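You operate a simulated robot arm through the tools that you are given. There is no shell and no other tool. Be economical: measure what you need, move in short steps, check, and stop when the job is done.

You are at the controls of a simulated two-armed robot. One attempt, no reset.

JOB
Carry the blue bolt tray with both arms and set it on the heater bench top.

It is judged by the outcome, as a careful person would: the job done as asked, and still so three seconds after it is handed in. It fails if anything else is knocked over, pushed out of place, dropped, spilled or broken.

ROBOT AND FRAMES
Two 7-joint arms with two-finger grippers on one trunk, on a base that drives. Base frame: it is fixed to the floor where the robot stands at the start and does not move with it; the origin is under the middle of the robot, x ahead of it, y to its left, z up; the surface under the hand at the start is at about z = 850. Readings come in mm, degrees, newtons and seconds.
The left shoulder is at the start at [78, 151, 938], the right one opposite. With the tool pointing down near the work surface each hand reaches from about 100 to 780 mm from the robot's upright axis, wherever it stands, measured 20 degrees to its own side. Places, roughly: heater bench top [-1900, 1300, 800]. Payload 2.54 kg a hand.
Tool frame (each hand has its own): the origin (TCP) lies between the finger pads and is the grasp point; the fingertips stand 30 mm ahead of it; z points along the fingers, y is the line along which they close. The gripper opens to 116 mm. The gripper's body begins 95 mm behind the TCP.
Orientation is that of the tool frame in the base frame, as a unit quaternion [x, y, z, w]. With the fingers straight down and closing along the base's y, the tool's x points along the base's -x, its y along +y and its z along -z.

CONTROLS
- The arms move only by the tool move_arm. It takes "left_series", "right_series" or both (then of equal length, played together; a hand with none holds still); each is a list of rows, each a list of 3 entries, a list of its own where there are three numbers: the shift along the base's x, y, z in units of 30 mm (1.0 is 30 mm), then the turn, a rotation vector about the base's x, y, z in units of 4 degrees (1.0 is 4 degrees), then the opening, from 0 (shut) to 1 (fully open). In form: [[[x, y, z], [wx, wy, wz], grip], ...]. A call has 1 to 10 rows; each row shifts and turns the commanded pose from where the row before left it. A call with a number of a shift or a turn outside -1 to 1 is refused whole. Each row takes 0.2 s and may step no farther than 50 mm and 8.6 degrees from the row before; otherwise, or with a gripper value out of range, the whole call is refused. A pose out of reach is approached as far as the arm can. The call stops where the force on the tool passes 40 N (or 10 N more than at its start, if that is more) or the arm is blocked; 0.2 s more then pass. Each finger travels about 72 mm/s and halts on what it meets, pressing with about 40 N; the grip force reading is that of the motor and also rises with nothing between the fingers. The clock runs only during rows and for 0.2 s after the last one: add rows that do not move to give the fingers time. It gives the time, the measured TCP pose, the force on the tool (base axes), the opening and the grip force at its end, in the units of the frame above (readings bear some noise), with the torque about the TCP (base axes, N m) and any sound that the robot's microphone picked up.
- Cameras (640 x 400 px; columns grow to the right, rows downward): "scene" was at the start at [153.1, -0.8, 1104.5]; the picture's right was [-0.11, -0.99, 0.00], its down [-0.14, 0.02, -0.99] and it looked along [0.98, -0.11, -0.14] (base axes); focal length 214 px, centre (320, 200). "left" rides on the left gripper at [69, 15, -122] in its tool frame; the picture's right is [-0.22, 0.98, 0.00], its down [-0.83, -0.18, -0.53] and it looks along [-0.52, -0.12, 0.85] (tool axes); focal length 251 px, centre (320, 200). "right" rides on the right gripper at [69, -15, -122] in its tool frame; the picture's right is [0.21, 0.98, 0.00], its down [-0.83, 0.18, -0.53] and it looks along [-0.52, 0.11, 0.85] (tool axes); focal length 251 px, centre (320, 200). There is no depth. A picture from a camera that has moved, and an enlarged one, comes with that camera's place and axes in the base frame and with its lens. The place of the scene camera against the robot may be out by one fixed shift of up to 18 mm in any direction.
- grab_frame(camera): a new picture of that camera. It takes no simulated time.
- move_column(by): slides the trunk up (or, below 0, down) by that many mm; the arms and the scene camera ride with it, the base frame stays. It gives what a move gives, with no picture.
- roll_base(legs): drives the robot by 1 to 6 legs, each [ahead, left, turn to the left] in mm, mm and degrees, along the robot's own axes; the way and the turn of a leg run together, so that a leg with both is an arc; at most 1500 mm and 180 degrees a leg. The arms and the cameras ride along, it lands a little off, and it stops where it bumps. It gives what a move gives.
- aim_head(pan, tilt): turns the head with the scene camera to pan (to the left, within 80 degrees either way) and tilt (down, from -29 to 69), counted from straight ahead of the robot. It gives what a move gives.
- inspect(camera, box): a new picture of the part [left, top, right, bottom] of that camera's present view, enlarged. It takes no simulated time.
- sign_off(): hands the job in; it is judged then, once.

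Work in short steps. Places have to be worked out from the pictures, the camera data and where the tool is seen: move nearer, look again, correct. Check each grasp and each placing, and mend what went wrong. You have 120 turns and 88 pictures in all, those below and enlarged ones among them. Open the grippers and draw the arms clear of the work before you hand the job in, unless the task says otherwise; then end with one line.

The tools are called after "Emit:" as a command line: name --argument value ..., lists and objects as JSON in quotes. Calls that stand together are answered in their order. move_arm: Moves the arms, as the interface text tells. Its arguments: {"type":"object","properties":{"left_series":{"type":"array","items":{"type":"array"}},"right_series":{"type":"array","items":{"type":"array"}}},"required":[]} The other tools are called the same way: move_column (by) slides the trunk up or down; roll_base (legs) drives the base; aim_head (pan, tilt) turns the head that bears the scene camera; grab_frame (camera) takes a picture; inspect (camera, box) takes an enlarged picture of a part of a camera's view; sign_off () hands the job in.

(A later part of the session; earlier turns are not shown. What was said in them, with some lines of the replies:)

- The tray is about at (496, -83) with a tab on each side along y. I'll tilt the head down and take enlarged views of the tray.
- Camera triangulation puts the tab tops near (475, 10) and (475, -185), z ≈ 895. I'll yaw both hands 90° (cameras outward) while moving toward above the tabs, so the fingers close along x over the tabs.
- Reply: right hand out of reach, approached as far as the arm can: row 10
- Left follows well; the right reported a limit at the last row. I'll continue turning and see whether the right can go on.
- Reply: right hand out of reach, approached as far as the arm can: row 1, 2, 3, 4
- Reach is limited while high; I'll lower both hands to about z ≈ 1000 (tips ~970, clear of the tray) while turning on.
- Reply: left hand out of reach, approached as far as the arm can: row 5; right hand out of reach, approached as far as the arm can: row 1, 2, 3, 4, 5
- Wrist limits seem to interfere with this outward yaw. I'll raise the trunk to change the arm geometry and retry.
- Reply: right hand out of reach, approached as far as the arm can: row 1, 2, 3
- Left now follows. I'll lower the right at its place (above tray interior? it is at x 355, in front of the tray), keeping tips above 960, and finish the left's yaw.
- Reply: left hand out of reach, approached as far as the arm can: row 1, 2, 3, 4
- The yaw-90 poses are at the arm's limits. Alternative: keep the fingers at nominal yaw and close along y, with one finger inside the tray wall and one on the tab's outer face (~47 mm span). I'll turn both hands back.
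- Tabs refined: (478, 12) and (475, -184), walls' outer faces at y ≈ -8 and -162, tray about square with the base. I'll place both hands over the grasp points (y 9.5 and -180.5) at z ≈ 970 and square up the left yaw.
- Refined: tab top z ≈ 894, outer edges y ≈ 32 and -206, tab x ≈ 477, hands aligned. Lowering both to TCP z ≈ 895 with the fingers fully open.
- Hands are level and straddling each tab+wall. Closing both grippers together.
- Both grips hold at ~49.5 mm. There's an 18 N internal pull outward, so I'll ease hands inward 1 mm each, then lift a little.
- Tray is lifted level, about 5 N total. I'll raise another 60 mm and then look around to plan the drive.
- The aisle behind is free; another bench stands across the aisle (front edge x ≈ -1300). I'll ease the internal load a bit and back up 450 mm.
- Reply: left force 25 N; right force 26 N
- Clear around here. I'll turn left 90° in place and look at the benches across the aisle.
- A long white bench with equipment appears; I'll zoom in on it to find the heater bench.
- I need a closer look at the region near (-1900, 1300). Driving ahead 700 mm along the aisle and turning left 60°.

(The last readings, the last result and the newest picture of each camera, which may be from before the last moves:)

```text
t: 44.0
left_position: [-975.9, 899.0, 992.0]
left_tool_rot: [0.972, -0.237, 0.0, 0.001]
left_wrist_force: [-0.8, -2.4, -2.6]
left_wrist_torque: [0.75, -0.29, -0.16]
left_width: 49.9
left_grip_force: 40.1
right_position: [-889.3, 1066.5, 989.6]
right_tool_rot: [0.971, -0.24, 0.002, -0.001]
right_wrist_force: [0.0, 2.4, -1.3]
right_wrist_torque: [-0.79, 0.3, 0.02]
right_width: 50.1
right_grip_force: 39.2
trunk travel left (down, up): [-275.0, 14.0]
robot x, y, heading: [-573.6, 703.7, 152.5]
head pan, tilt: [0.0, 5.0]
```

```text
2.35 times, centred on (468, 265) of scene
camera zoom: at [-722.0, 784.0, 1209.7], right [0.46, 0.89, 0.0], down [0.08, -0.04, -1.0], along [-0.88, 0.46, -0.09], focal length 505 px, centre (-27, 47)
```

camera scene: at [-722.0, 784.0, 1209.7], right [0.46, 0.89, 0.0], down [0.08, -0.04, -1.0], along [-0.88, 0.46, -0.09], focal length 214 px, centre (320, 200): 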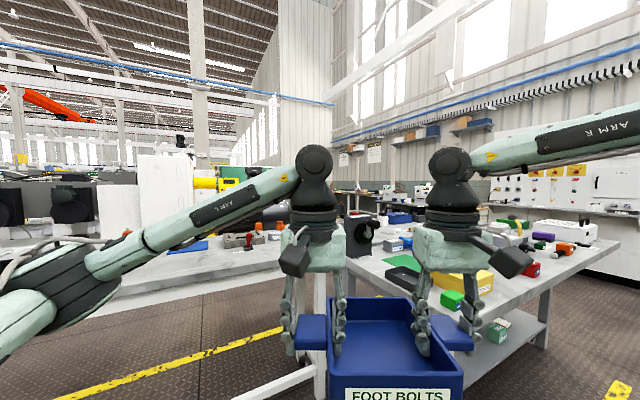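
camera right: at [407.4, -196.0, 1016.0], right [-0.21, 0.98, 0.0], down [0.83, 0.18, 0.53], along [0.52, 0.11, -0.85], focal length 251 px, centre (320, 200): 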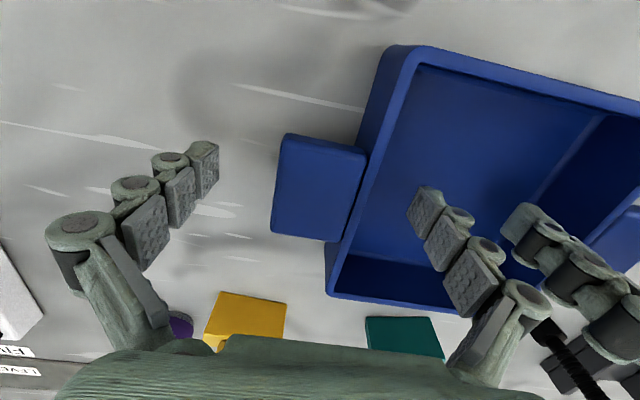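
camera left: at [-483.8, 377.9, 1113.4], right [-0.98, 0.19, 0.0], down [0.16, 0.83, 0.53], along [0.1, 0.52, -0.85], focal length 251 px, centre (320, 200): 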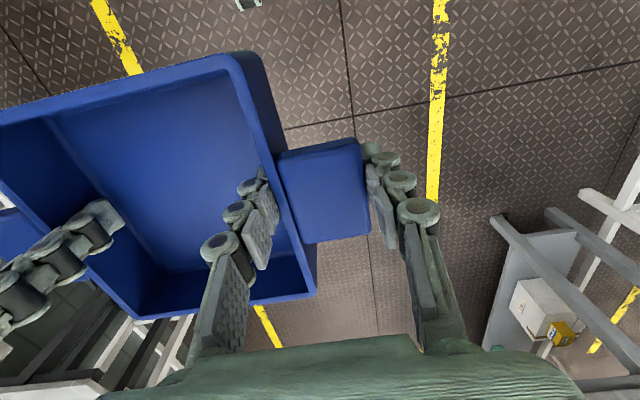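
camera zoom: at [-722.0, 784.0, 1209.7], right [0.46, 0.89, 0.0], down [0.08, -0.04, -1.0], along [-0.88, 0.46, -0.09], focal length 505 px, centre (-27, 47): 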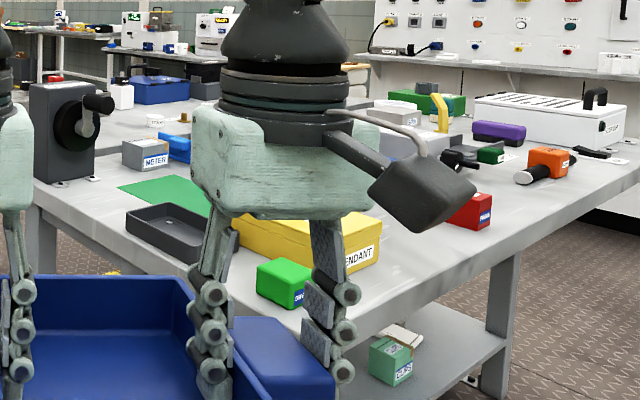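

The point (-1900, 1300) falls on the white-legged bench's right end, but I want to verify. I'll turn to face -x (heading 180) and step closer, then look both sides.

Emit:
roll_base --legs '[[0, 0, 27], [200, -100, 0]]'

Emit:
aim_head --pan -30 --tilt 15

Emit:
grab_frame --camera "scene"

Emit:
aim_head --pan 15 --tilt 15

Emit:
grab_frame --camera "scene"

Emit:
grab_frame --camera "right"

```text
t: 47.1
left_position: [-1221.8, 794.4, 992.1]
left_tool_rot: [1.0, -0.005, 0.0, 0.001]
left_wrist_force: [1.5, -2.2, -1.8]
left_wrist_torque: [0.74, -0.08, -0.26]
left_width: 49.9
left_grip_force: 40.1
right_position: [-1220.4, 983.1, 989.7]
right_tool_rot: [1.0, -0.008, 0.0, -0.002]
right_wrist_force: [-1.9, 2.0, -1.5]
right_wrist_torque: [-0.78, 0.02, -0.04]
right_width: 49.9
right_grip_force: 40.4
trunk travel left (down, up): [-275.0, 14.0]
robot x, y, heading: [-774.0, 799.1, 179.7]
head pan, tilt: [0.0, 5.0]
```

```text
t: 48.0
left_position: [-1221.4, 793.6, 992.6]
left_tool_rot: [1.0, -0.005, 0.0, 0.0]
left_wrist_force: [-0.4, -2.6, -1.7]
left_wrist_torque: [0.74, 0.1, -0.09]
left_width: 50.0
left_grip_force: 40.5
right_position: [-1221.4, 982.4, 990.6]
right_tool_rot: [1.0, -0.007, 0.0, -0.002]
right_wrist_force: [-0.6, 1.8, -0.8]
right_wrist_torque: [-0.8, -0.08, 0.12]
right_width: 49.9
right_grip_force: 39.7
trunk travel left (down, up): [-275.0, 14.0]
robot x, y, heading: [-773.0, 801.8, 179.6]
head pan, tilt: [-30.0, 15.0]
```

```text
57 pictures are left
camera scene: at [-927.8, 857.1, 1193.5], right [0.51, 0.86, 0.0], down [0.22, -0.13, -0.97], along [-0.83, 0.49, -0.26], focal length 214 px, centre (320, 200)
```

scene: 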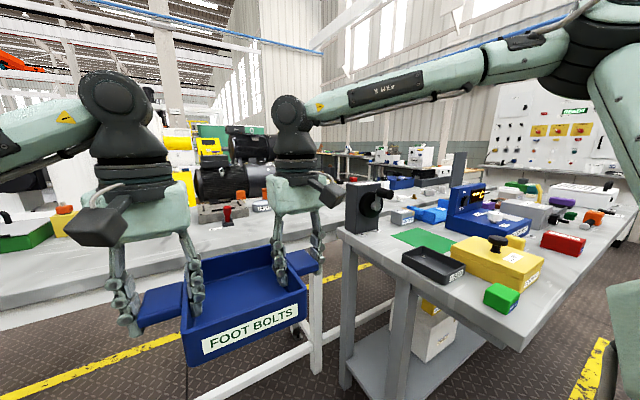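

```text
t: 49.1
left_position: [-1222.4, 793.7, 991.7]
left_tool_rot: [1.0, -0.005, 0.0, 0.001]
left_wrist_force: [-0.1, -2.8, -0.9]
left_wrist_torque: [0.81, 0.03, -0.12]
left_width: 49.7
left_grip_force: 39.8
right_position: [-1221.6, 981.1, 990.2]
right_tool_rot: [1.0, -0.007, 0.0, -0.001]
right_wrist_force: [-0.2, 2.1, -1.6]
right_wrist_torque: [-0.86, -0.04, 0.03]
right_width: 49.8
right_grip_force: 40.0
trunk travel left (down, up): [-275.0, 14.0]
robot x, y, heading: [-776.0, 801.3, 179.4]
head pan, tilt: [15.0, 15.0]
```

```text
56 pictures are left
camera scene: at [-937.8, 786.5, 1193.5], right [-0.25, 0.97, 0.0], down [0.25, 0.06, -0.97], along [-0.94, -0.24, -0.26], focal length 214 px, centre (320, 200)
```

scene: 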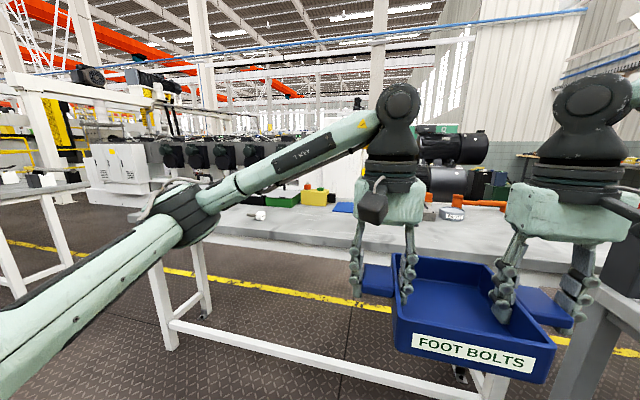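

```text
55 pictures are left
camera right: at [-1152.5, 996.6, 1112.2], right [0.2, -0.98, 0.0], down [-0.83, -0.17, 0.53], along [-0.52, -0.1, -0.85], focal length 251 px, centre (320, 200)
```

right: 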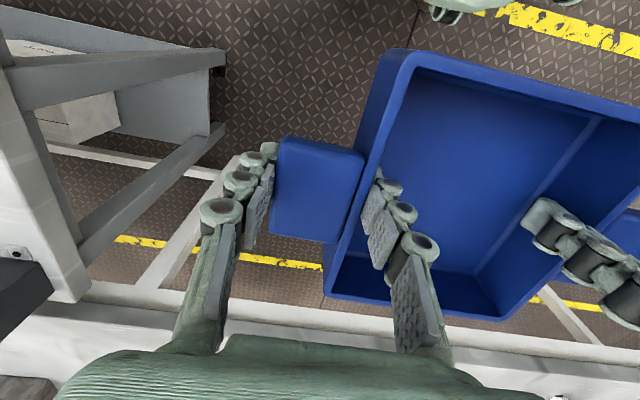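

Zooming onto the right-hand bench and the white bench for labels.

Emit:
aim_head --pan -35 --tilt 12

Emit:
inspect --camera "scene" --box '[310, 150, 610, 340]'

Emit:
inspect --camera "scene" --box '[300, 140, 460, 240]'

```text
t: 50.3
left_position: [-1221.6, 793.3, 991.6]
left_tool_rot: [1.0, -0.005, 0.001, 0.001]
left_wrist_force: [1.5, -2.1, -1.7]
left_wrist_torque: [0.79, -0.08, -0.21]
left_width: 49.7
left_grip_force: 39.9
right_position: [-1219.8, 982.3, 989.6]
right_tool_rot: [1.0, -0.007, 0.001, -0.001]
right_wrist_force: [-0.7, 1.9, -2.2]
right_wrist_torque: [-0.74, 0.07, 0.0]
right_width: 49.9
right_grip_force: 39.8
trunk travel left (down, up): [-275.0, 14.0]
robot x, y, heading: [-774.1, 803.4, 179.6]
head pan, tilt: [-35.0, 12.0]
```

```text
2.11 times, centred on (460, 245) of scene
camera zoom: at [-923.3, 863.8, 1198.4], right [0.58, 0.81, 0.0], down [0.17, -0.12, -0.98], along [-0.8, 0.57, -0.21], focal length 452 px, centre (25, 105)
```

zoom: 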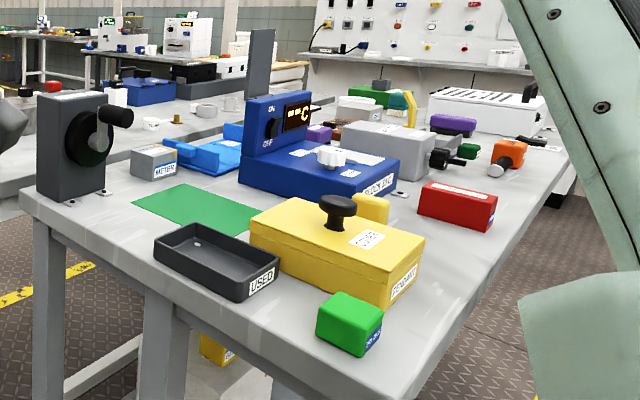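

```text
4.00 times, centred on (380, 190) of scene
camera zoom: at [-923.3, 863.8, 1198.4], right [0.58, 0.81, 0.0], down [0.17, -0.12, -0.98], along [-0.8, 0.57, -0.21], focal length 858 px, centre (80, 240)
```

zoom: 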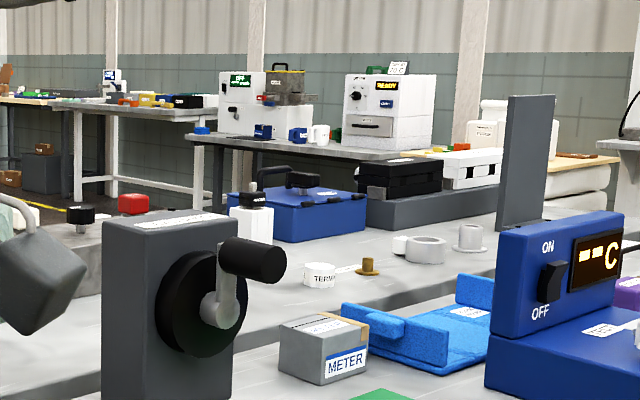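

The right grey bench spans about x -1000…-1655, y 1350…2990, and the long white bench lies behind it (front edge x ≈ -1730). I'll look at the white bench between the arms for clues.

Emit:
inspect --camera "scene" --box '[150, 150, 330, 300]'

Emit:
aim_head --pan -10 --tilt 12

Emit:
inspect --camera "scene" --box '[180, 140, 500, 340]'

```text
2.67 times, centred on (240, 225) of scene
camera zoom: at [-923.3, 863.8, 1198.4], right [0.58, 0.81, 0.0], down [0.17, -0.12, -0.98], along [-0.8, 0.57, -0.21], focal length 572 px, centre (533, 133)
```

zoom: 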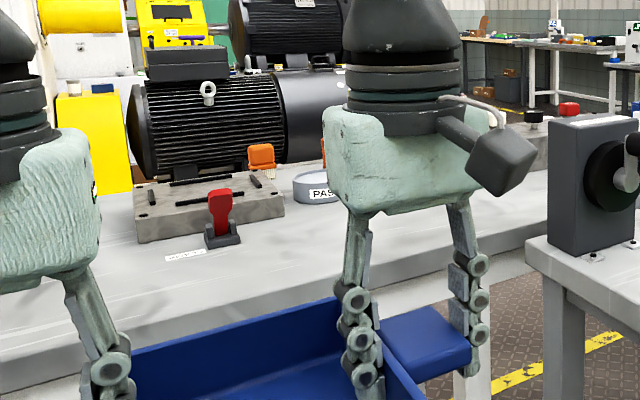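

```text
t: 51.2
left_position: [-1222.2, 793.5, 992.5]
left_tool_rot: [1.0, -0.005, 0.0, 0.001]
left_wrist_force: [2.6, -2.9, -1.9]
left_wrist_torque: [0.78, -0.07, -0.3]
left_width: 49.7
left_grip_force: 39.8
right_position: [-1220.9, 982.3, 990.8]
right_tool_rot: [1.0, -0.007, 0.001, -0.002]
right_wrist_force: [-1.3, 2.3, -1.7]
right_wrist_torque: [-0.78, 0.03, -0.02]
right_width: 49.6
right_grip_force: 39.8
trunk travel left (down, up): [-275.0, 14.0]
robot x, y, heading: [-772.8, 800.4, 179.8]
head pan, tilt: [-10.0, 12.0]
```

```text
2.00 times, centred on (340, 240) of scene
camera zoom: at [-939.0, 826.8, 1198.4], right [0.18, 0.98, 0.0], down [0.2, -0.04, -0.98], along [-0.96, 0.18, -0.21], focal length 429 px, centre (280, 120)
```

zoom: 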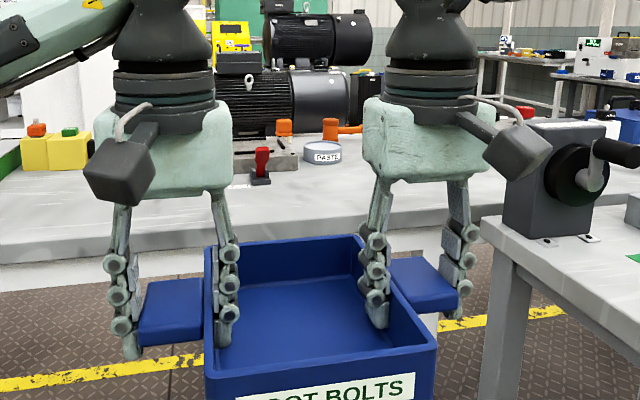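

Let me read the labels of the blue device with °C display and the items on the white bench further right.

Emit:
aim_head --pan -40 --tilt 10

Emit:
inspect --camera "scene" --box '[360, 170, 500, 270]'

Emit:
inspect --camera "scene" --box '[260, 150, 400, 230]'

```text
t: 52.2
left_position: [-1222.4, 794.7, 991.4]
left_tool_rot: [1.0, -0.005, 0.0, 0.001]
left_wrist_force: [1.8, -2.2, -2.3]
left_wrist_torque: [0.75, -0.06, -0.29]
left_width: 49.6
left_grip_force: 39.8
right_position: [-1221.7, 982.1, 990.5]
right_tool_rot: [1.0, -0.006, 0.001, -0.001]
right_wrist_force: [-1.0, 2.8, -0.5]
right_wrist_torque: [-0.79, 0.04, -0.03]
right_width: 49.8
right_grip_force: 40.5
trunk travel left (down, up): [-275.0, 14.0]
robot x, y, heading: [-773.2, 797.4, 179.3]
head pan, tilt: [-40.0, 10.0]
```

```text
4.00 times, centred on (430, 220) of scene
camera zoom: at [-918.1, 870.1, 1201.6], right [0.65, 0.76, 0.0], down [0.13, -0.11, -0.98], along [-0.75, 0.64, -0.17], focal length 858 px, centre (-120, 120)
```

zoom: 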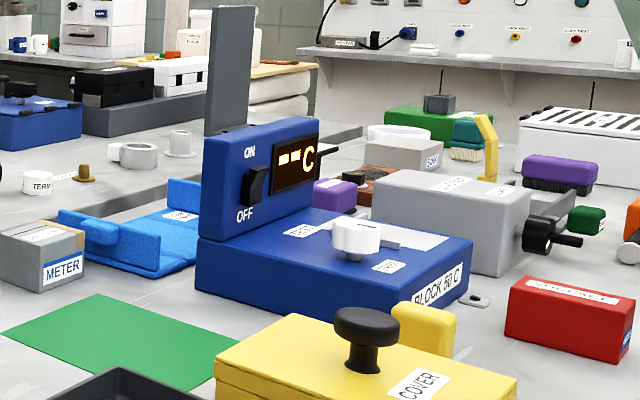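

```text
4.57 times, centred on (330, 190) of scene
camera zoom: at [-918.1, 870.1, 1201.6], right [0.65, 0.76, 0.0], down [0.13, -0.11, -0.98], along [-0.75, 0.64, -0.17], focal length 980 px, centre (274, 246)
```

zoom: 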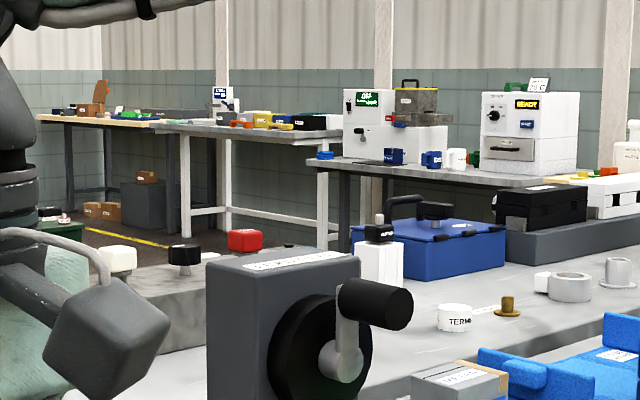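

The point (-1900, 1300) is clearly on the long white-sided bench, on its free front strip (front edge x ≈ -1717; PASTE tin and lever sit at x < -2000). The grey bench is ~1 m off that point, so the white bench is the target. I'll move closer (ahead 250, right 120) and look again.

Emit:
roll_base --legs '[[250, -120, 0]]'

Emit:
aim_head --pan 5 --tilt 15

Emit:
grab_frame --camera "scene"

Emit:
aim_head --pan -50 --tilt 15

Emit:
grab_frame --camera "scene"

Emit:
aim_head --pan 50 --tilt 15

Emit:
grab_frame --camera "scene"

```text
t: 54.1
left_position: [-1470.4, 917.8, 991.2]
left_tool_rot: [1.0, -0.005, 0.0, 0.001]
left_wrist_force: [0.6, -2.3, -1.8]
left_wrist_torque: [0.67, -0.05, -0.2]
left_width: 49.9
left_grip_force: 39.6
right_position: [-1469.1, 1106.0, 990.5]
right_tool_rot: [1.0, -0.008, 0.001, -0.002]
right_wrist_force: [-0.8, 2.3, -2.2]
right_wrist_torque: [-0.81, 0.04, 0.0]
right_width: 49.9
right_grip_force: 40.2
trunk travel left (down, up): [-275.0, 14.0]
robot x, y, heading: [-1022.0, 920.3, 179.6]
head pan, tilt: [-40.0, 10.0]
```

```text
t: 55.2
left_position: [-1469.3, 915.6, 992.4]
left_tool_rot: [1.0, -0.004, 0.0, 0.001]
left_wrist_force: [-0.6, -1.1, -2.0]
left_wrist_torque: [0.76, 0.12, -0.09]
left_width: 50.1
left_grip_force: 39.9
right_position: [-1468.8, 1103.7, 990.0]
right_tool_rot: [1.0, -0.007, 0.002, -0.001]
right_wrist_force: [0.1, 2.2, -0.5]
right_wrist_torque: [-0.87, -0.1, 0.11]
right_width: 49.9
right_grip_force: 40.1
trunk travel left (down, up): [-275.0, 14.0]
robot x, y, heading: [-1017.8, 922.0, 179.7]
head pan, tilt: [5.0, 15.0]
```

```text
48 pictures are left
camera scene: at [-1188.8, 925.6, 1193.5], right [-0.08, 1.0, 0.0], down [0.26, 0.02, -0.97], along [-0.96, -0.07, -0.26], focal length 214 px, centre (320, 200)
```

scene: 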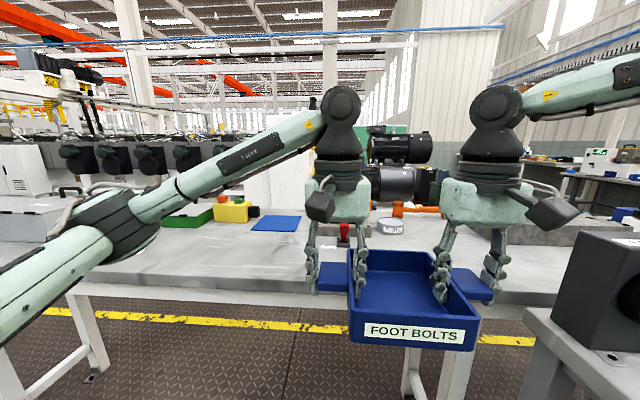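

```text
t: 56.5
left_position: [-1469.3, 917.5, 991.5]
left_tool_rot: [1.0, -0.006, 0.0, 0.001]
left_wrist_force: [-0.3, -1.6, -1.3]
left_wrist_torque: [0.83, -0.03, -0.12]
left_width: 49.7
left_grip_force: 40.2
right_position: [-1469.2, 1107.4, 989.9]
right_tool_rot: [1.0, -0.007, 0.001, -0.002]
right_wrist_force: [-0.4, 2.7, -2.3]
right_wrist_torque: [-0.79, -0.03, -0.01]
right_width: 49.8
right_grip_force: 40.1
trunk travel left (down, up): [-275.0, 14.0]
robot x, y, heading: [-1017.5, 924.2, 179.2]
head pan, tilt: [-50.0, 15.0]
```

```text
47 pictures are left
camera scene: at [-1155.1, 1004.8, 1193.5], right [0.77, 0.64, 0.0], down [0.16, -0.2, -0.97], along [-0.61, 0.75, -0.26], focal length 214 px, centre (320, 200)
```

scene: 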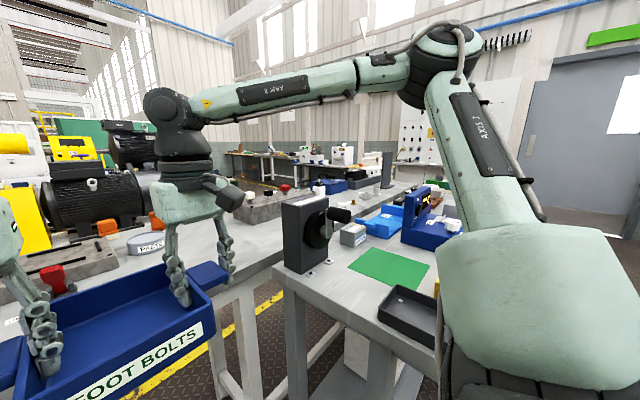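

```text
t: 58.2
left_position: [-1469.6, 917.4, 992.2]
left_tool_rot: [1.0, -0.005, -0.001, 0.001]
left_wrist_force: [1.7, -2.3, -1.9]
left_wrist_torque: [0.74, -0.08, -0.25]
left_width: 49.9
left_grip_force: 40.3
right_position: [-1469.7, 1106.8, 991.4]
right_tool_rot: [1.0, -0.007, 0.001, -0.002]
right_wrist_force: [-0.3, 2.7, -1.8]
right_wrist_torque: [-0.75, 0.06, 0.03]
right_width: 49.7
right_grip_force: 40.4
trunk travel left (down, up): [-275.0, 14.0]
robot x, y, heading: [-1017.6, 918.7, 179.7]
head pan, tilt: [50.0, 15.0]
```

```text
46 pictures are left
camera scene: at [-1156.4, 861.8, 1193.5], right [-0.76, 0.65, 0.0], down [0.17, 0.2, -0.97], along [-0.63, -0.73, -0.26], focal length 214 px, centre (320, 200)
```

scene: 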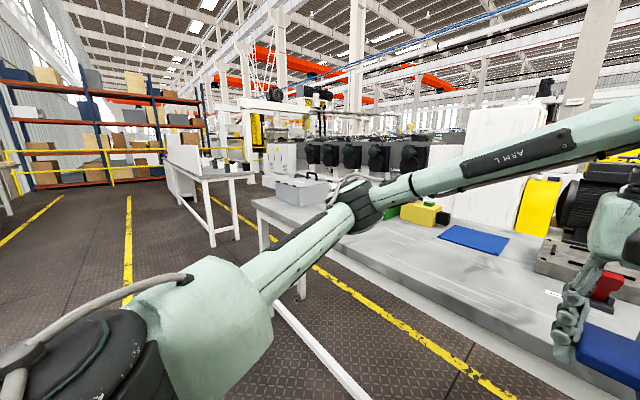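

I'll zoom on where the long bench passes behind the grey one, to see if it's one continuous top.

Emit:
aim_head --pan -50 --tilt 15

Emit:
inspect --camera "scene" --box '[120, 170, 300, 300]'

Emit:
inspect --camera "scene" --box '[230, 145, 470, 300]'

```text
t: 60.0
left_position: [-1469.5, 917.8, 991.5]
left_tool_rot: [1.0, -0.005, -0.001, 0.001]
left_wrist_force: [1.1, -1.6, -2.1]
left_wrist_torque: [0.77, -0.02, -0.22]
left_width: 49.6
left_grip_force: 39.4
right_position: [-1468.8, 1106.5, 990.0]
right_tool_rot: [1.0, -0.007, 0.0, -0.001]
right_wrist_force: [-2.1, 1.5, -2.1]
right_wrist_torque: [-0.81, 0.01, -0.04]
right_width: 50.0
right_grip_force: 39.5
trunk travel left (down, up): [-275.0, 14.0]
robot x, y, heading: [-1020.2, 918.7, 179.5]
head pan, tilt: [-50.0, 15.0]
```

```text
3.08 times, centred on (210, 235) of scene
camera zoom: at [-1155.1, 1004.9, 1193.5], right [0.77, 0.64, 0.0], down [0.16, -0.2, -0.97], along [-0.61, 0.75, -0.26], focal length 660 px, centre (658, 92)
```

zoom: 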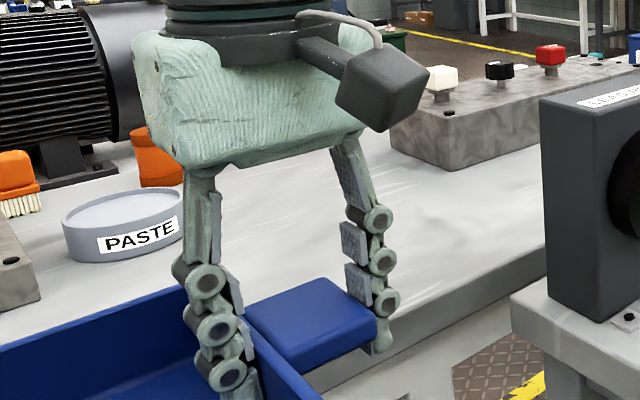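

```text
2.58 times, centred on (350, 222) of scene
camera zoom: at [-1155.1, 1004.9, 1193.5], right [0.77, 0.64, 0.0], down [0.16, -0.2, -0.97], along [-0.61, 0.75, -0.26], focal length 554 px, centre (243, 142)
```

zoom: 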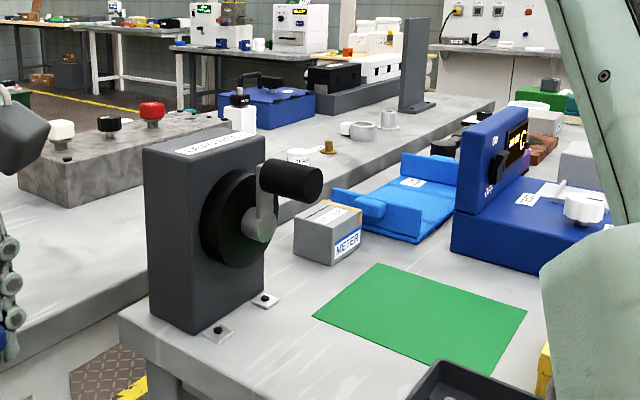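

The long bench is one continuous top (y -400…3120, middle ≈ 1300), so it is the heater bench. Its front strip ahead of the tray is free. Driving ahead 320 mm with the tray at z ≈ 945 bottom, well above the top.

Emit:
roll_base --legs '[[200, 0, 0], [120, 0, 0]]'

Emit:
aim_head --pan -5 --tilt 35

Emit:
grab_frame --camera "scene"

Emit:
grab_frame --camera "left"

Emit:
grab_frame --camera "right"

```text
t: 62.4
left_position: [-1791.6, 919.1, 989.9]
left_tool_rot: [1.0, -0.003, 0.001, 0.001]
left_wrist_force: [0.8, -0.7, 3.4]
left_wrist_torque: [1.26, -0.08, 0.15]
left_width: 49.8
left_grip_force: 40.0
right_position: [-1790.5, 1107.6, 988.0]
right_tool_rot: [1.0, -0.007, 0.002, -0.002]
right_wrist_force: [-1.9, 1.0, -5.7]
right_wrist_torque: [-0.34, -0.01, -0.4]
right_width: 50.3
right_grip_force: 40.4
trunk travel left (down, up): [-275.0, 14.0]
robot x, y, heading: [-1340.4, 926.3, 179.6]
head pan, tilt: [-50.0, 15.0]
```

```text
t: 63.6
left_position: [-1790.4, 917.7, 989.2]
left_tool_rot: [1.0, -0.003, 0.001, 0.001]
left_wrist_force: [-0.2, -2.7, -2.5]
left_wrist_torque: [0.85, 0.07, -0.2]
left_width: 49.8
left_grip_force: 39.4
right_position: [-1788.8, 1107.8, 988.5]
right_tool_rot: [1.0, -0.006, 0.002, -0.002]
right_wrist_force: [0.1, 2.3, -1.1]
right_wrist_torque: [-0.97, -0.09, 0.24]
right_width: 50.1
right_grip_force: 39.4
trunk travel left (down, up): [-275.0, 14.0]
robot x, y, heading: [-1341.6, 927.2, 179.6]
head pan, tilt: [-5.0, 35.0]
```

```text
43 pictures are left
camera scene: at [-1503.9, 943.4, 1161.5], right [0.09, 1.0, 0.0], down [0.57, -0.05, -0.82], along [-0.82, 0.08, -0.57], focal length 214 px, centre (320, 200)
```

scene: 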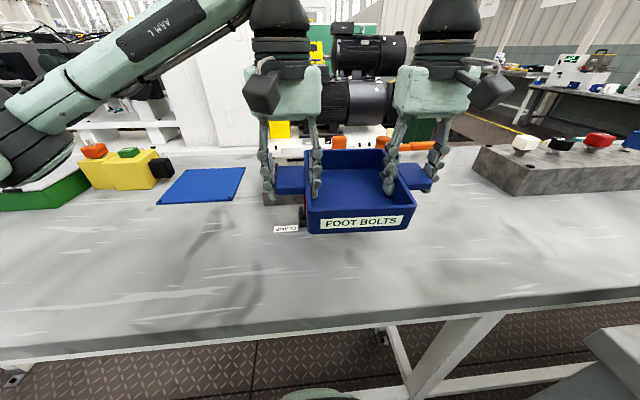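

```text
42 pictures are left
camera left: at [-1720.9, 903.0, 1112.7], right [-0.22, -0.98, 0.0], down [-0.83, 0.19, 0.53], along [-0.52, 0.12, -0.85], focal length 251 px, centre (320, 200)
```

left: 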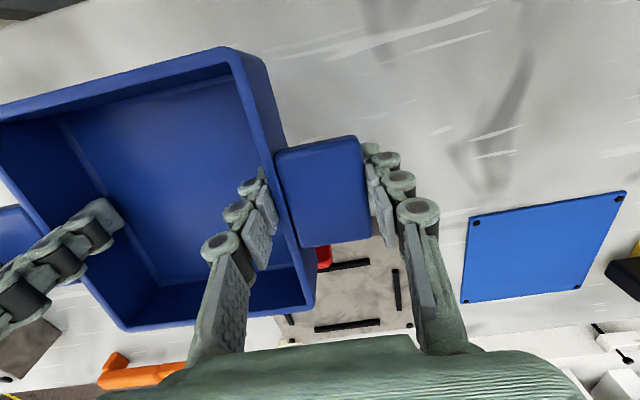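

```text
41 pictures are left
camera right: at [-1721.8, 1121.1, 1111.5], right [0.2, -0.98, 0.0], down [-0.83, -0.17, 0.53], along [-0.52, -0.11, -0.85], focal length 251 px, centre (320, 200)
```

right: 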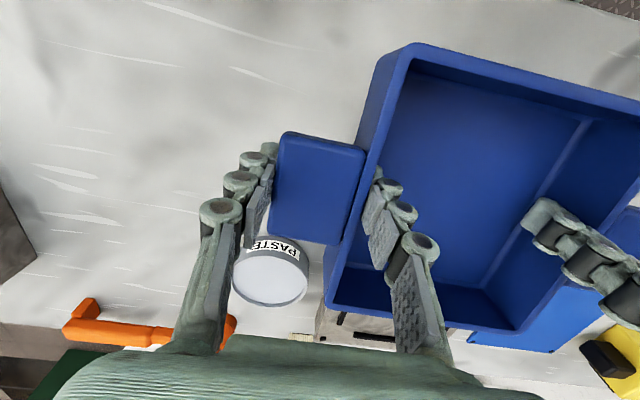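

Below is free. I'll shift the tray 60 mm deeper and 60 mm toward +y (away from the red lever at about (-1940, 940)).

Emit:
move_arm --left_series '[[[-0.4, 0.4, -0.1], [0, 0, 0], 0], [[-0.4, 0.4, -0.1], [0, 0, 0], 0], [[-0.4, 0.4, -0.1], [0, 0, 0], 0], [[-0.4, 0.4, -0.1], [0, 0, 0], 0], [[-0.4, 0.4, -0.1], [0, 0, 0], 0]]' --right_series '[[[-0.4, 0.4, -0.1], [0, 0, 0], 0], [[-0.4, 0.4, -0.1], [0, 0, 0], 0], [[-0.4, 0.4, -0.1], [0, 0, 0], 0], [[-0.4, 0.4, -0.1], [0, 0, 0], 0], [[-0.4, 0.4, -0.1], [0, 0, 0], 0]]'

Emit:
grab_frame --camera "scene"

```text
t: 64.8
left_position: [-1850.6, 979.3, 974.9]
left_tool_rot: [1.0, -0.005, 0.002, 0.0]
left_wrist_force: [4.0, 3.9, 0.4]
left_wrist_torque: [0.65, -0.63, -0.27]
left_width: 49.5
left_grip_force: 39.8
right_position: [-1849.7, 1166.3, 974.0]
right_tool_rot: [1.0, -0.006, 0.002, -0.003]
right_wrist_force: [-4.3, -3.8, -4.1]
right_wrist_torque: [-0.26, 0.6, -0.39]
right_width: 50.3
right_grip_force: 39.5
trunk travel left (down, up): [-275.0, 14.0]
robot x, y, heading: [-1341.0, 925.8, 179.7]
head pan, tilt: [-5.0, 35.0]
```

```text
40 pictures are left
camera scene: at [-1504.2, 943.7, 1161.4], right [0.09, 1.0, 0.0], down [0.57, -0.05, -0.82], along [-0.82, 0.08, -0.57], focal length 214 px, centre (320, 200)
```

scene: 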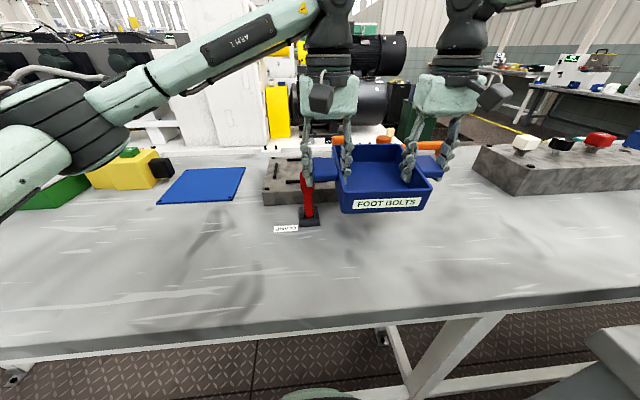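

The red lever base is around (-1913…-1960, 940…975). For more clearance I'll shift 40 mm further +y and 10 mm back, then lower partway.

Emit:
move_arm --left_series '[[[0.08, 0.33, 0], [0, 0, 0], 0], [[0.08, 0.33, 0], [0, 0, 0], 0], [[0.08, 0.33, 0], [0, 0, 0], 0], [[0.08, 0.33, 0], [0, 0, 0], 0], [[0, 0, -0.5], [0, 0, 0], 0], [[0, 0, -0.5], [0, 0, 0], 0], [[0, 0, -0.5], [0, 0, 0], 0], [[0, 0, -0.5], [0, 0, 0], 0], [[0, 0, -0.5], [0, 0, 0], 0]]' --right_series '[[[0.08, 0.33, 0], [0, 0, 0], 0], [[0.08, 0.33, 0], [0, 0, 0], 0], [[0.08, 0.33, 0], [0, 0, 0], 0], [[0.08, 0.33, 0], [0, 0, 0], 0], [[0, 0, -0.5], [0, 0, 0], 0], [[0, 0, -0.5], [0, 0, 0], 0], [[0, 0, -0.5], [0, 0, 0], 0], [[0, 0, -0.5], [0, 0, 0], 0], [[0, 0, -0.5], [0, 0, 0], 0]]'

Emit:
grab_frame --camera "scene"

Emit:
grab_frame --camera "left"

```text
t: 66.8
left_position: [-1838.1, 1019.0, 907.6]
left_tool_rot: [1.0, -0.003, -0.004, -0.001]
left_wrist_force: [5.2, -4.8, 29.4]
left_wrist_torque: [1.89, 0.89, -0.92]
left_width: 49.7
left_grip_force: 38.8
right_position: [-1836.1, 1207.2, 905.5]
right_tool_rot: [1.0, -0.006, -0.004, -0.004]
right_wrist_force: [0.4, 8.4, 30.2]
right_wrist_torque: [-1.11, 0.04, 0.56]
right_width: 51.0
right_grip_force: 40.4
trunk travel left (down, up): [-275.0, 14.0]
robot x, y, heading: [-1337.1, 925.2, 179.6]
head pan, tilt: [-5.0, 35.0]
```

```text
39 pictures are left
camera scene: at [-1498.6, 942.1, 1163.8], right [0.09, 1.0, 0.0], down [0.57, -0.05, -0.82], along [-0.82, 0.08, -0.57], focal length 214 px, centre (320, 200)
```

scene: 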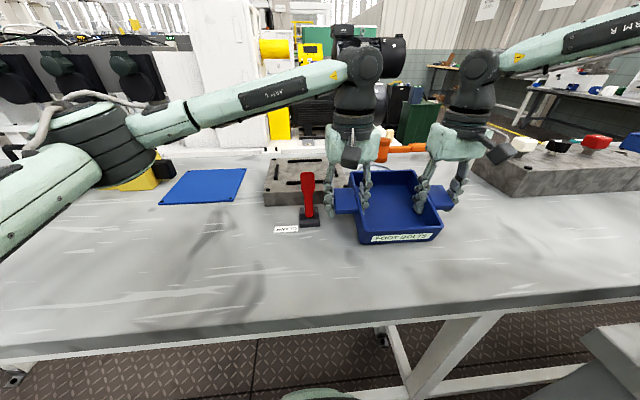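

```text
38 pictures are left
camera left: at [-1768.0, 1002.0, 1028.9], right [-0.22, -0.98, 0.0], down [-0.82, 0.19, 0.54], along [-0.53, 0.12, -0.84], focal length 251 px, centre (320, 200)
```

left: 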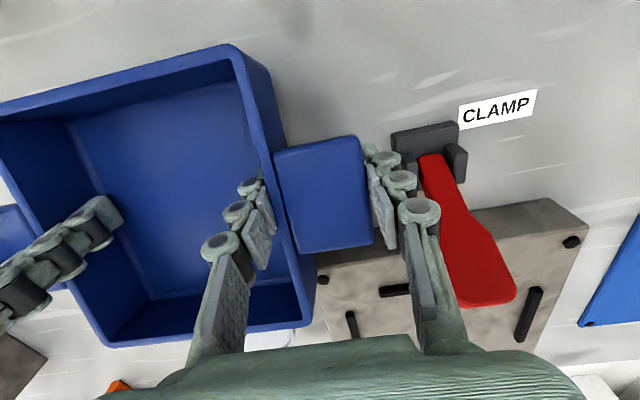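

Both hands feel ~30 N upward at TCP z ≈ 906: the tray has touched the bench (top ≈ 861). I'll relieve the pressing by 5 mm and check before release.

Emit:
move_arm --left_series '[[[0, 0, 0.15], [0, 0, 0], 0], [[0, 0, 0], [0, 0, 0], 0]]' --right_series '[[[0, 0, 0.15], [0, 0, 0], 0], [[0, 0, 0], [0, 0, 0], 0]]'

Emit:
inspect --camera "scene" --box '[270, 120, 490, 280]'

```text
t: 67.4
left_position: [-1839.3, 1019.8, 908.0]
left_tool_rot: [1.0, -0.004, -0.001, 0.001]
left_wrist_force: [5.1, -5.7, 16.4]
left_wrist_torque: [0.9, -0.07, -0.27]
left_width: 50.2
left_grip_force: 40.0
right_position: [-1836.9, 1206.8, 905.0]
right_tool_rot: [1.0, -0.005, 0.002, -0.003]
right_wrist_force: [0.7, 10.8, 15.4]
right_wrist_torque: [-0.61, 0.59, 0.84]
right_width: 50.4
right_grip_force: 40.0
trunk travel left (down, up): [-275.0, 14.0]
robot x, y, heading: [-1341.1, 925.7, 179.6]
head pan, tilt: [-5.0, 35.0]
```

```text
2.50 times, centred on (380, 200) of scene
camera zoom: at [-1500.9, 942.9, 1161.8], right [0.09, 1.0, 0.0], down [0.57, -0.05, -0.82], along [-0.82, 0.08, -0.57], focal length 536 px, centre (170, 200)
```

zoom: 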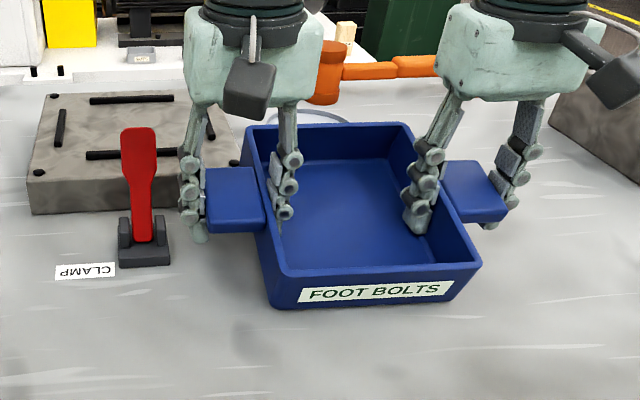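

The tray looks seated; the PASTE tin is close behind it, so I'll check with the right-hand camera.

Emit:
grab_frame --camera "right"

Emit:
inspect --camera "scene" --box '[340, 140, 440, 200]'

```text
36 pictures are left
camera right: at [-1769.0, 1220.3, 1027.1], right [0.2, -0.98, -0.01], down [-0.83, -0.18, 0.53], along [-0.52, -0.1, -0.85], focal length 251 px, centre (320, 200)
```

right: 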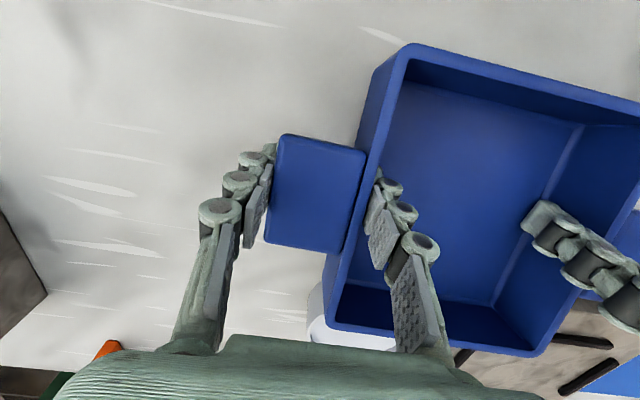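

```text
6.40 times, centred on (390, 170) of scene
camera zoom: at [-1500.9, 942.9, 1161.8], right [0.09, 1.0, 0.0], down [0.57, -0.05, -0.82], along [-0.82, 0.08, -0.57], focal length 1373 px, centre (-128, 392)
```

zoom: 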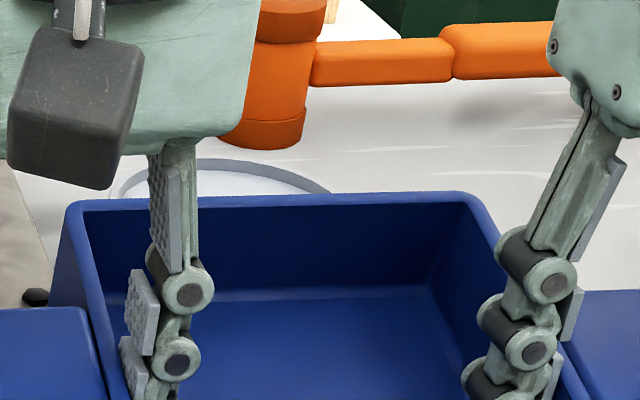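

The clamp base is only ~15 mm from the left outer finger (the top is higher than I assumed), so opening there would be tight. I'll lift 15 mm, shift 39 mm further +y and 9 mm toward the robot, then set down again.

Emit:
move_arm --left_series '[[[0, 0, 0.3], [0, 0, 0], 0], [[0, 0, 0.3], [0, 0, 0], 0], [[0.1, 0.33, 0.05], [0, 0, 0], 0], [[0.1, 0.33, 0], [0, 0, 0], 0], [[0.1, 0.33, 0], [0, 0, 0], 0], [[0, 0.33, 0], [0, 0, 0], 0], [[0, 0, 0], [0, 0, 0], 0]]' --right_series '[[[0, 0, 0.3], [0, 0, 0], 0], [[0, 0, 0.3], [0, 0, 0], 0], [[0.1, 0.33, 0.05], [0, 0, 0], 0], [[0.1, 0.33, 0], [0, 0, 0], 0], [[0.1, 0.33, 0], [0, 0, 0], 0], [[0, 0.33, 0], [0, 0, 0], 0], [[0, 0, 0], [0, 0, 0], 0]]'

Emit:
grab_frame --camera "left"

Emit:
grab_frame --camera "scene"

```text
t: 69.0
left_position: [-1832.3, 1058.3, 925.3]
left_tool_rot: [1.0, -0.003, 0.0, 0.002]
left_wrist_force: [-7.2, -11.2, -4.5]
left_wrist_torque: [0.23, 0.5, 0.04]
left_width: 50.0
left_grip_force: 39.6
right_position: [-1831.0, 1245.5, 923.5]
right_tool_rot: [1.0, -0.005, 0.003, -0.003]
right_wrist_force: [6.6, 9.8, 1.9]
right_wrist_torque: [-0.88, -0.52, 1.14]
right_width: 50.4
right_grip_force: 39.8
trunk travel left (down, up): [-275.0, 14.0]
robot x, y, heading: [-1339.6, 925.4, 179.5]
head pan, tilt: [-5.0, 35.0]
```

```text
34 pictures are left
camera left: at [-1763.1, 1042.7, 1047.2], right [-0.22, -0.98, 0.0], down [-0.83, 0.19, 0.53], along [-0.52, 0.11, -0.85], focal length 251 px, centre (320, 200)
```

left: 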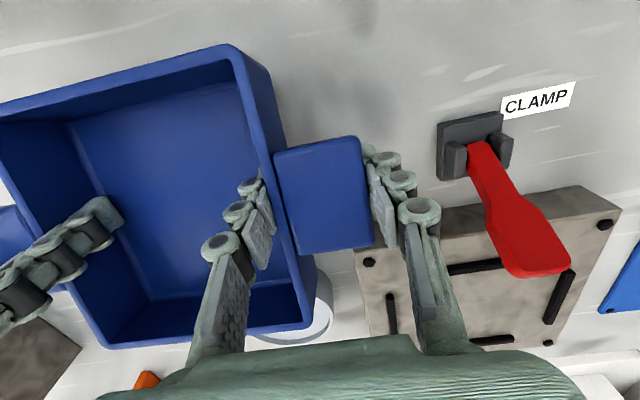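

```text
33 pictures are left
camera scene: at [-1503.9, 943.3, 1161.5], right [0.09, 1.0, 0.0], down [0.57, -0.05, -0.82], along [-0.82, 0.08, -0.57], focal length 214 px, centre (320, 200)
```

scene: 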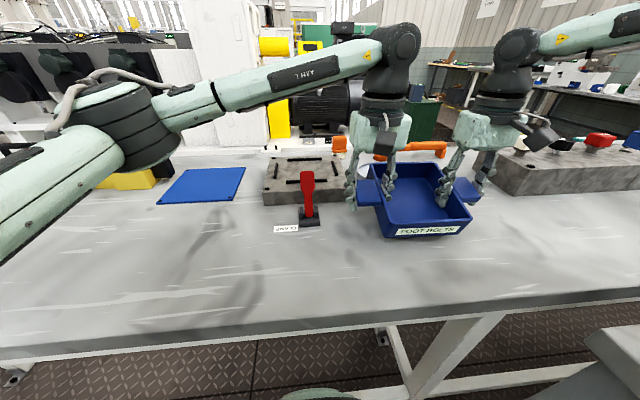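

Clamp, tin and block are now clear of the fingers. Lowering 19 mm slowly onto the bench.

Emit:
move_arm --left_series '[[[0, 0, -0.2], [0, 0, 0], 0], [[0, 0, -0.2], [0, 0, 0], 0], [[0, 0, -0.15], [0, 0, 0], 0], [[0, 0, -0.08], [0, 0, 0], 0], [[0, 0, 0], [0, 0, 0], 0]]' --right_series '[[[0, 0, -0.2], [0, 0, 0], 0], [[0, 0, -0.2], [0, 0, 0], 0], [[0, 0, -0.15], [0, 0, 0], 0], [[0, 0, -0.08], [0, 0, 0], 0], [[0, 0, 0], [0, 0, 0], 0]]'

```text
t: 70.2
left_position: [-1831.8, 1058.3, 906.9]
left_tool_rot: [1.0, -0.003, 0.0, 0.002]
left_wrist_force: [-6.3, -7.3, 0.6]
left_wrist_torque: [0.5, 0.62, -0.02]
left_width: 49.5
left_grip_force: 40.3
right_position: [-1830.5, 1246.9, 905.4]
right_tool_rot: [1.0, -0.006, 0.002, -0.002]
right_wrist_force: [3.6, 7.6, 5.1]
right_wrist_torque: [-0.29, -1.14, 1.08]
right_width: 50.2
right_grip_force: 40.6
trunk travel left (down, up): [-275.0, 14.0]
robot x, y, heading: [-1342.1, 925.2, 179.5]
head pan, tilt: [-5.0, 35.0]
```

Just touching (sum of z-forces turned positive). I'll go 1.5 mm lower for full support, then open both grippers gently.

Emit:
move_arm --left_series '[[[0, 0, -0.05], [0, 0, 0], 0], [[0, 0, 0], [0, 0, 0], 0.5], [[0, 0, 0], [0, 0, 0], 0.6], [[0, 0, 0], [0, 0, 0], 0.7], [[0, 0, 0], [0, 0, 0], 0.75], [[0, 0, 0], [0, 0, 0], 0.75]]' --right_series '[[[0, 0, -0.05], [0, 0, 0], 0], [[0, 0, 0], [0, 0, 0], 0.5], [[0, 0, 0], [0, 0, 0], 0.6], [[0, 0, 0], [0, 0, 0], 0.7], [[0, 0, 0], [0, 0, 0], 0.75], [[0, 0, 0], [0, 0, 0], 0.75]]'

Emit:
grab_frame --camera "left"

Emit:
grab_frame --camera "right"

Emit:
inspect --camera "scene" --box '[290, 120, 510, 280]'

```text
t: 71.6
left_position: [-1830.7, 1057.3, 904.3]
left_tool_rot: [1.0, -0.003, 0.001, 0.001]
left_wrist_force: [0.1, -0.6, 0.1]
left_wrist_torque: [0.04, 0.03, -0.02]
left_width: 87.1
left_grip_force: 0.0
right_position: [-1830.3, 1246.0, 903.5]
right_tool_rot: [1.0, -0.006, 0.002, -0.001]
right_wrist_force: [0.7, -0.5, -0.3]
right_wrist_torque: [0.02, 0.03, -0.01]
right_width: 87.1
right_grip_force: 0.0
trunk travel left (down, up): [-275.0, 14.0]
robot x, y, heading: [-1341.8, 923.0, 179.5]
head pan, tilt: [-5.0, 35.0]
```

```text
32 pictures are left
camera left: at [-1762.1, 1042.4, 1026.6], right [-0.22, -0.98, 0.0], down [-0.83, 0.19, 0.53], along [-0.52, 0.12, -0.85], focal length 251 px, centre (320, 200)
```

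left: 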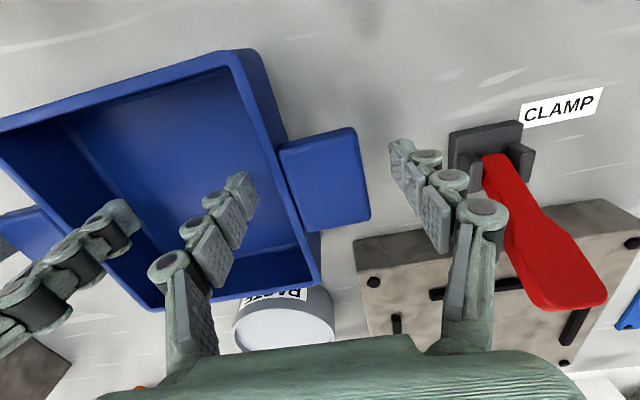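

```text
31 pictures are left
camera right: at [-1763.2, 1260.5, 1025.5], right [0.2, -0.98, 0.0], down [-0.83, -0.17, 0.53], along [-0.52, -0.1, -0.85], focal length 251 px, centre (320, 200)
```

right: 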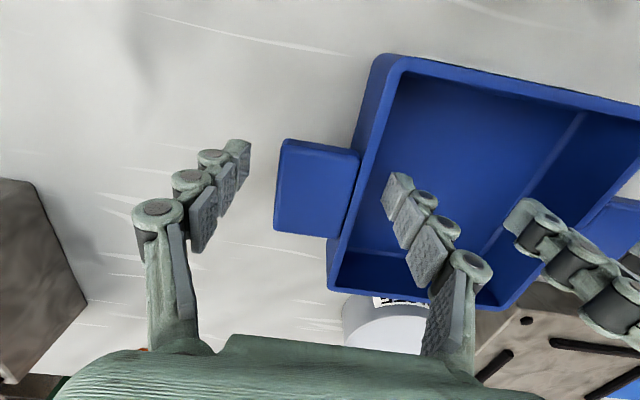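

```text
2.50 times, centred on (400, 200) of scene
camera zoom: at [-1503.7, 943.3, 1161.6], right [0.09, 1.0, 0.0], down [0.57, -0.05, -0.82], along [-0.82, 0.08, -0.57], focal length 536 px, centre (120, 200)
```

zoom: 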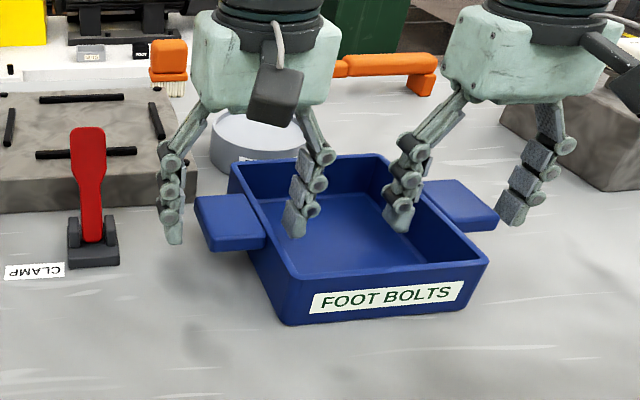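

Both hands released with no forces; tray rests on the bench. Raising hands straight up.

Emit:
move_arm --left_series '[[[0, 0, 0.3], [0, 0, 0], 0.75], [[0, 0, 0.5], [0, 0, 0], 0.75], [[0, 0, 0.6], [0, 0, 0], 0.75], [[0, 0, 0.6], [0, 0, 0], 0.75], [[0, 0, 0.6], [0, 0, 0], 0.75], [[0, 0, 0.6], [0, 0, 0], 0.75]]' --right_series '[[[0, 0, 0.3], [0, 0, 0], 0.75], [[0, 0, 0.5], [0, 0, 0], 0.75], [[0, 0, 0.6], [0, 0, 0], 0.75], [[0, 0, 0.6], [0, 0, 0], 0.75], [[0, 0, 0.6], [0, 0, 0], 0.75], [[0, 0, 0.6], [0, 0, 0], 0.75]]'

Emit:
grab_frame --camera "scene"

Emit:
grab_frame --camera "left"

```text
t: 73.0
left_position: [-1830.6, 1056.2, 1000.5]
left_tool_rot: [1.0, -0.003, 0.001, 0.002]
left_wrist_force: [-0.7, 0.1, -1.7]
left_wrist_torque: [-0.01, -0.01, -0.03]
left_width: 87.0
left_grip_force: 0.1
right_position: [-1830.8, 1243.9, 999.1]
right_tool_rot: [1.0, -0.006, 0.002, -0.001]
right_wrist_force: [0.1, 0.5, 0.2]
right_wrist_torque: [0.0, 0.03, -0.01]
right_width: 87.4
right_grip_force: 0.0
trunk travel left (down, up): [-275.0, 14.0]
robot x, y, heading: [-1342.6, 926.0, 179.7]
head pan, tilt: [-5.0, 35.0]
```

```text
29 pictures are left
camera scene: at [-1503.4, 943.2, 1161.6], right [0.09, 1.0, 0.0], down [0.57, -0.05, -0.82], along [-0.82, 0.08, -0.57], focal length 214 px, centre (320, 200)
```

scene: 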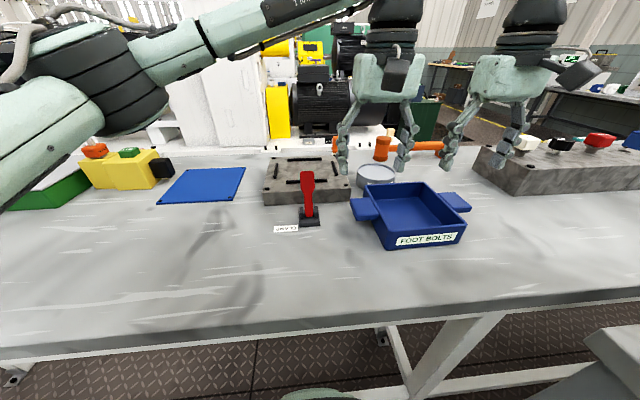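

```text
28 pictures are left
camera left: at [-1762.2, 1040.7, 1123.1], right [-0.22, -0.98, 0.0], down [-0.83, 0.19, 0.53], along [-0.52, 0.12, -0.85], focal length 251 px, centre (320, 200)
```

left: 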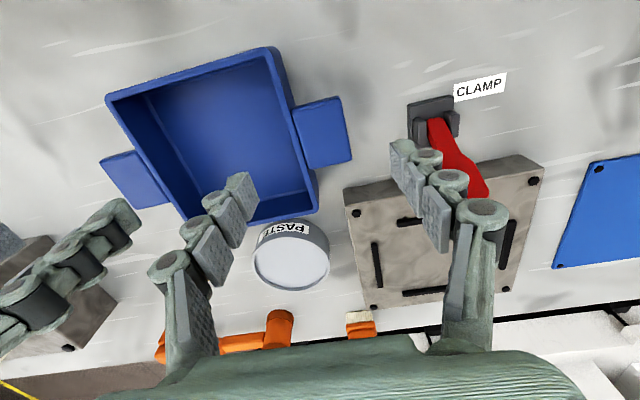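

Tray sits flat on the bench, and the tin, clamp and other items are in their places. I'll raise slightly more and back the robot away along the way it came, then check once.

Emit:
move_arm --left_series '[[[0.3, 0, 0.3], [0, 0, 0], 0.9], [[0.3, 0, 0.3], [0, 0, 0], 0.9], [[0.3, 0, 0], [0, 0, 0], 0.9]]' --right_series '[[[0.3, -0.3, 0.3], [0, 0, 0], 0.9], [[0.3, -0.3, 0.3], [0, 0, 0], 0.9], [[0.3, -0.3, 0], [0, 0, 0], 0.9]]'

Emit:
roll_base --legs '[[-300, 0, 0]]'

Emit:
grab_frame --camera "scene"

```text
t: 73.8
left_position: [-1802.8, 1057.7, 1018.7]
left_tool_rot: [1.0, -0.003, 0.0, 0.001]
left_wrist_force: [-0.8, -0.6, -0.5]
left_wrist_torque: [-0.03, -0.03, -0.01]
left_width: 104.5
left_grip_force: 0.1
right_position: [-1803.1, 1219.2, 1018.5]
right_tool_rot: [1.0, -0.006, 0.002, -0.003]
right_wrist_force: [-0.9, 0.2, -0.3]
right_wrist_torque: [-0.01, -0.01, 0.02]
right_width: 104.4
right_grip_force: 0.1
trunk travel left (down, up): [-275.0, 14.0]
robot x, y, heading: [-1343.4, 923.8, 180.0]
head pan, tilt: [-5.0, 35.0]
```

```text
t: 75.8
left_position: [-1504.6, 1056.4, 1018.7]
left_tool_rot: [1.0, -0.005, 0.001, 0.001]
left_wrist_force: [0.0, -0.2, 0.7]
left_wrist_torque: [0.01, -0.02, 0.0]
left_width: 104.4
left_grip_force: 0.0
right_position: [-1506.8, 1217.0, 1018.5]
right_tool_rot: [1.0, -0.007, 0.003, -0.002]
right_wrist_force: [0.2, 0.1, 0.1]
right_wrist_torque: [-0.02, -0.02, -0.03]
right_width: 104.7
right_grip_force: 0.0
trunk travel left (down, up): [-275.0, 14.0]
robot x, y, heading: [-1048.4, 925.6, 179.3]
head pan, tilt: [-5.0, 35.0]
```

```text
27 pictures are left
camera scene: at [-1207.3, 941.4, 1161.7], right [0.1, 1.0, 0.0], down [0.57, -0.05, -0.82], along [-0.82, 0.08, -0.57], focal length 214 px, centre (320, 200)
```

scene: 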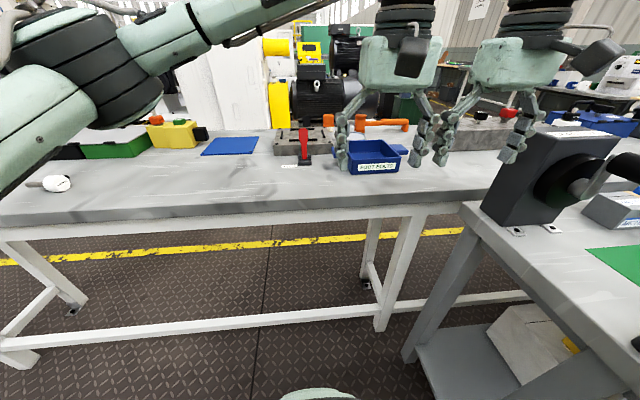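

The long bench's centre works out near (-1950, 1240, 860), which fits the stated place. The tray stands on it, hands are empty and clear, and nothing else was disturbed. Handing in.

Emit:
sign_off

```text
The job is handed in.
```

The blue bolt tray was carried with both arms and is now sitting flat on the heater bench top, with the grippers open and the arms drawn clear. I took the long white-sided bench to be the heater bench because it fits the given coordinates, but no label names it, and a separate grey bench nearby also holds a heater block.
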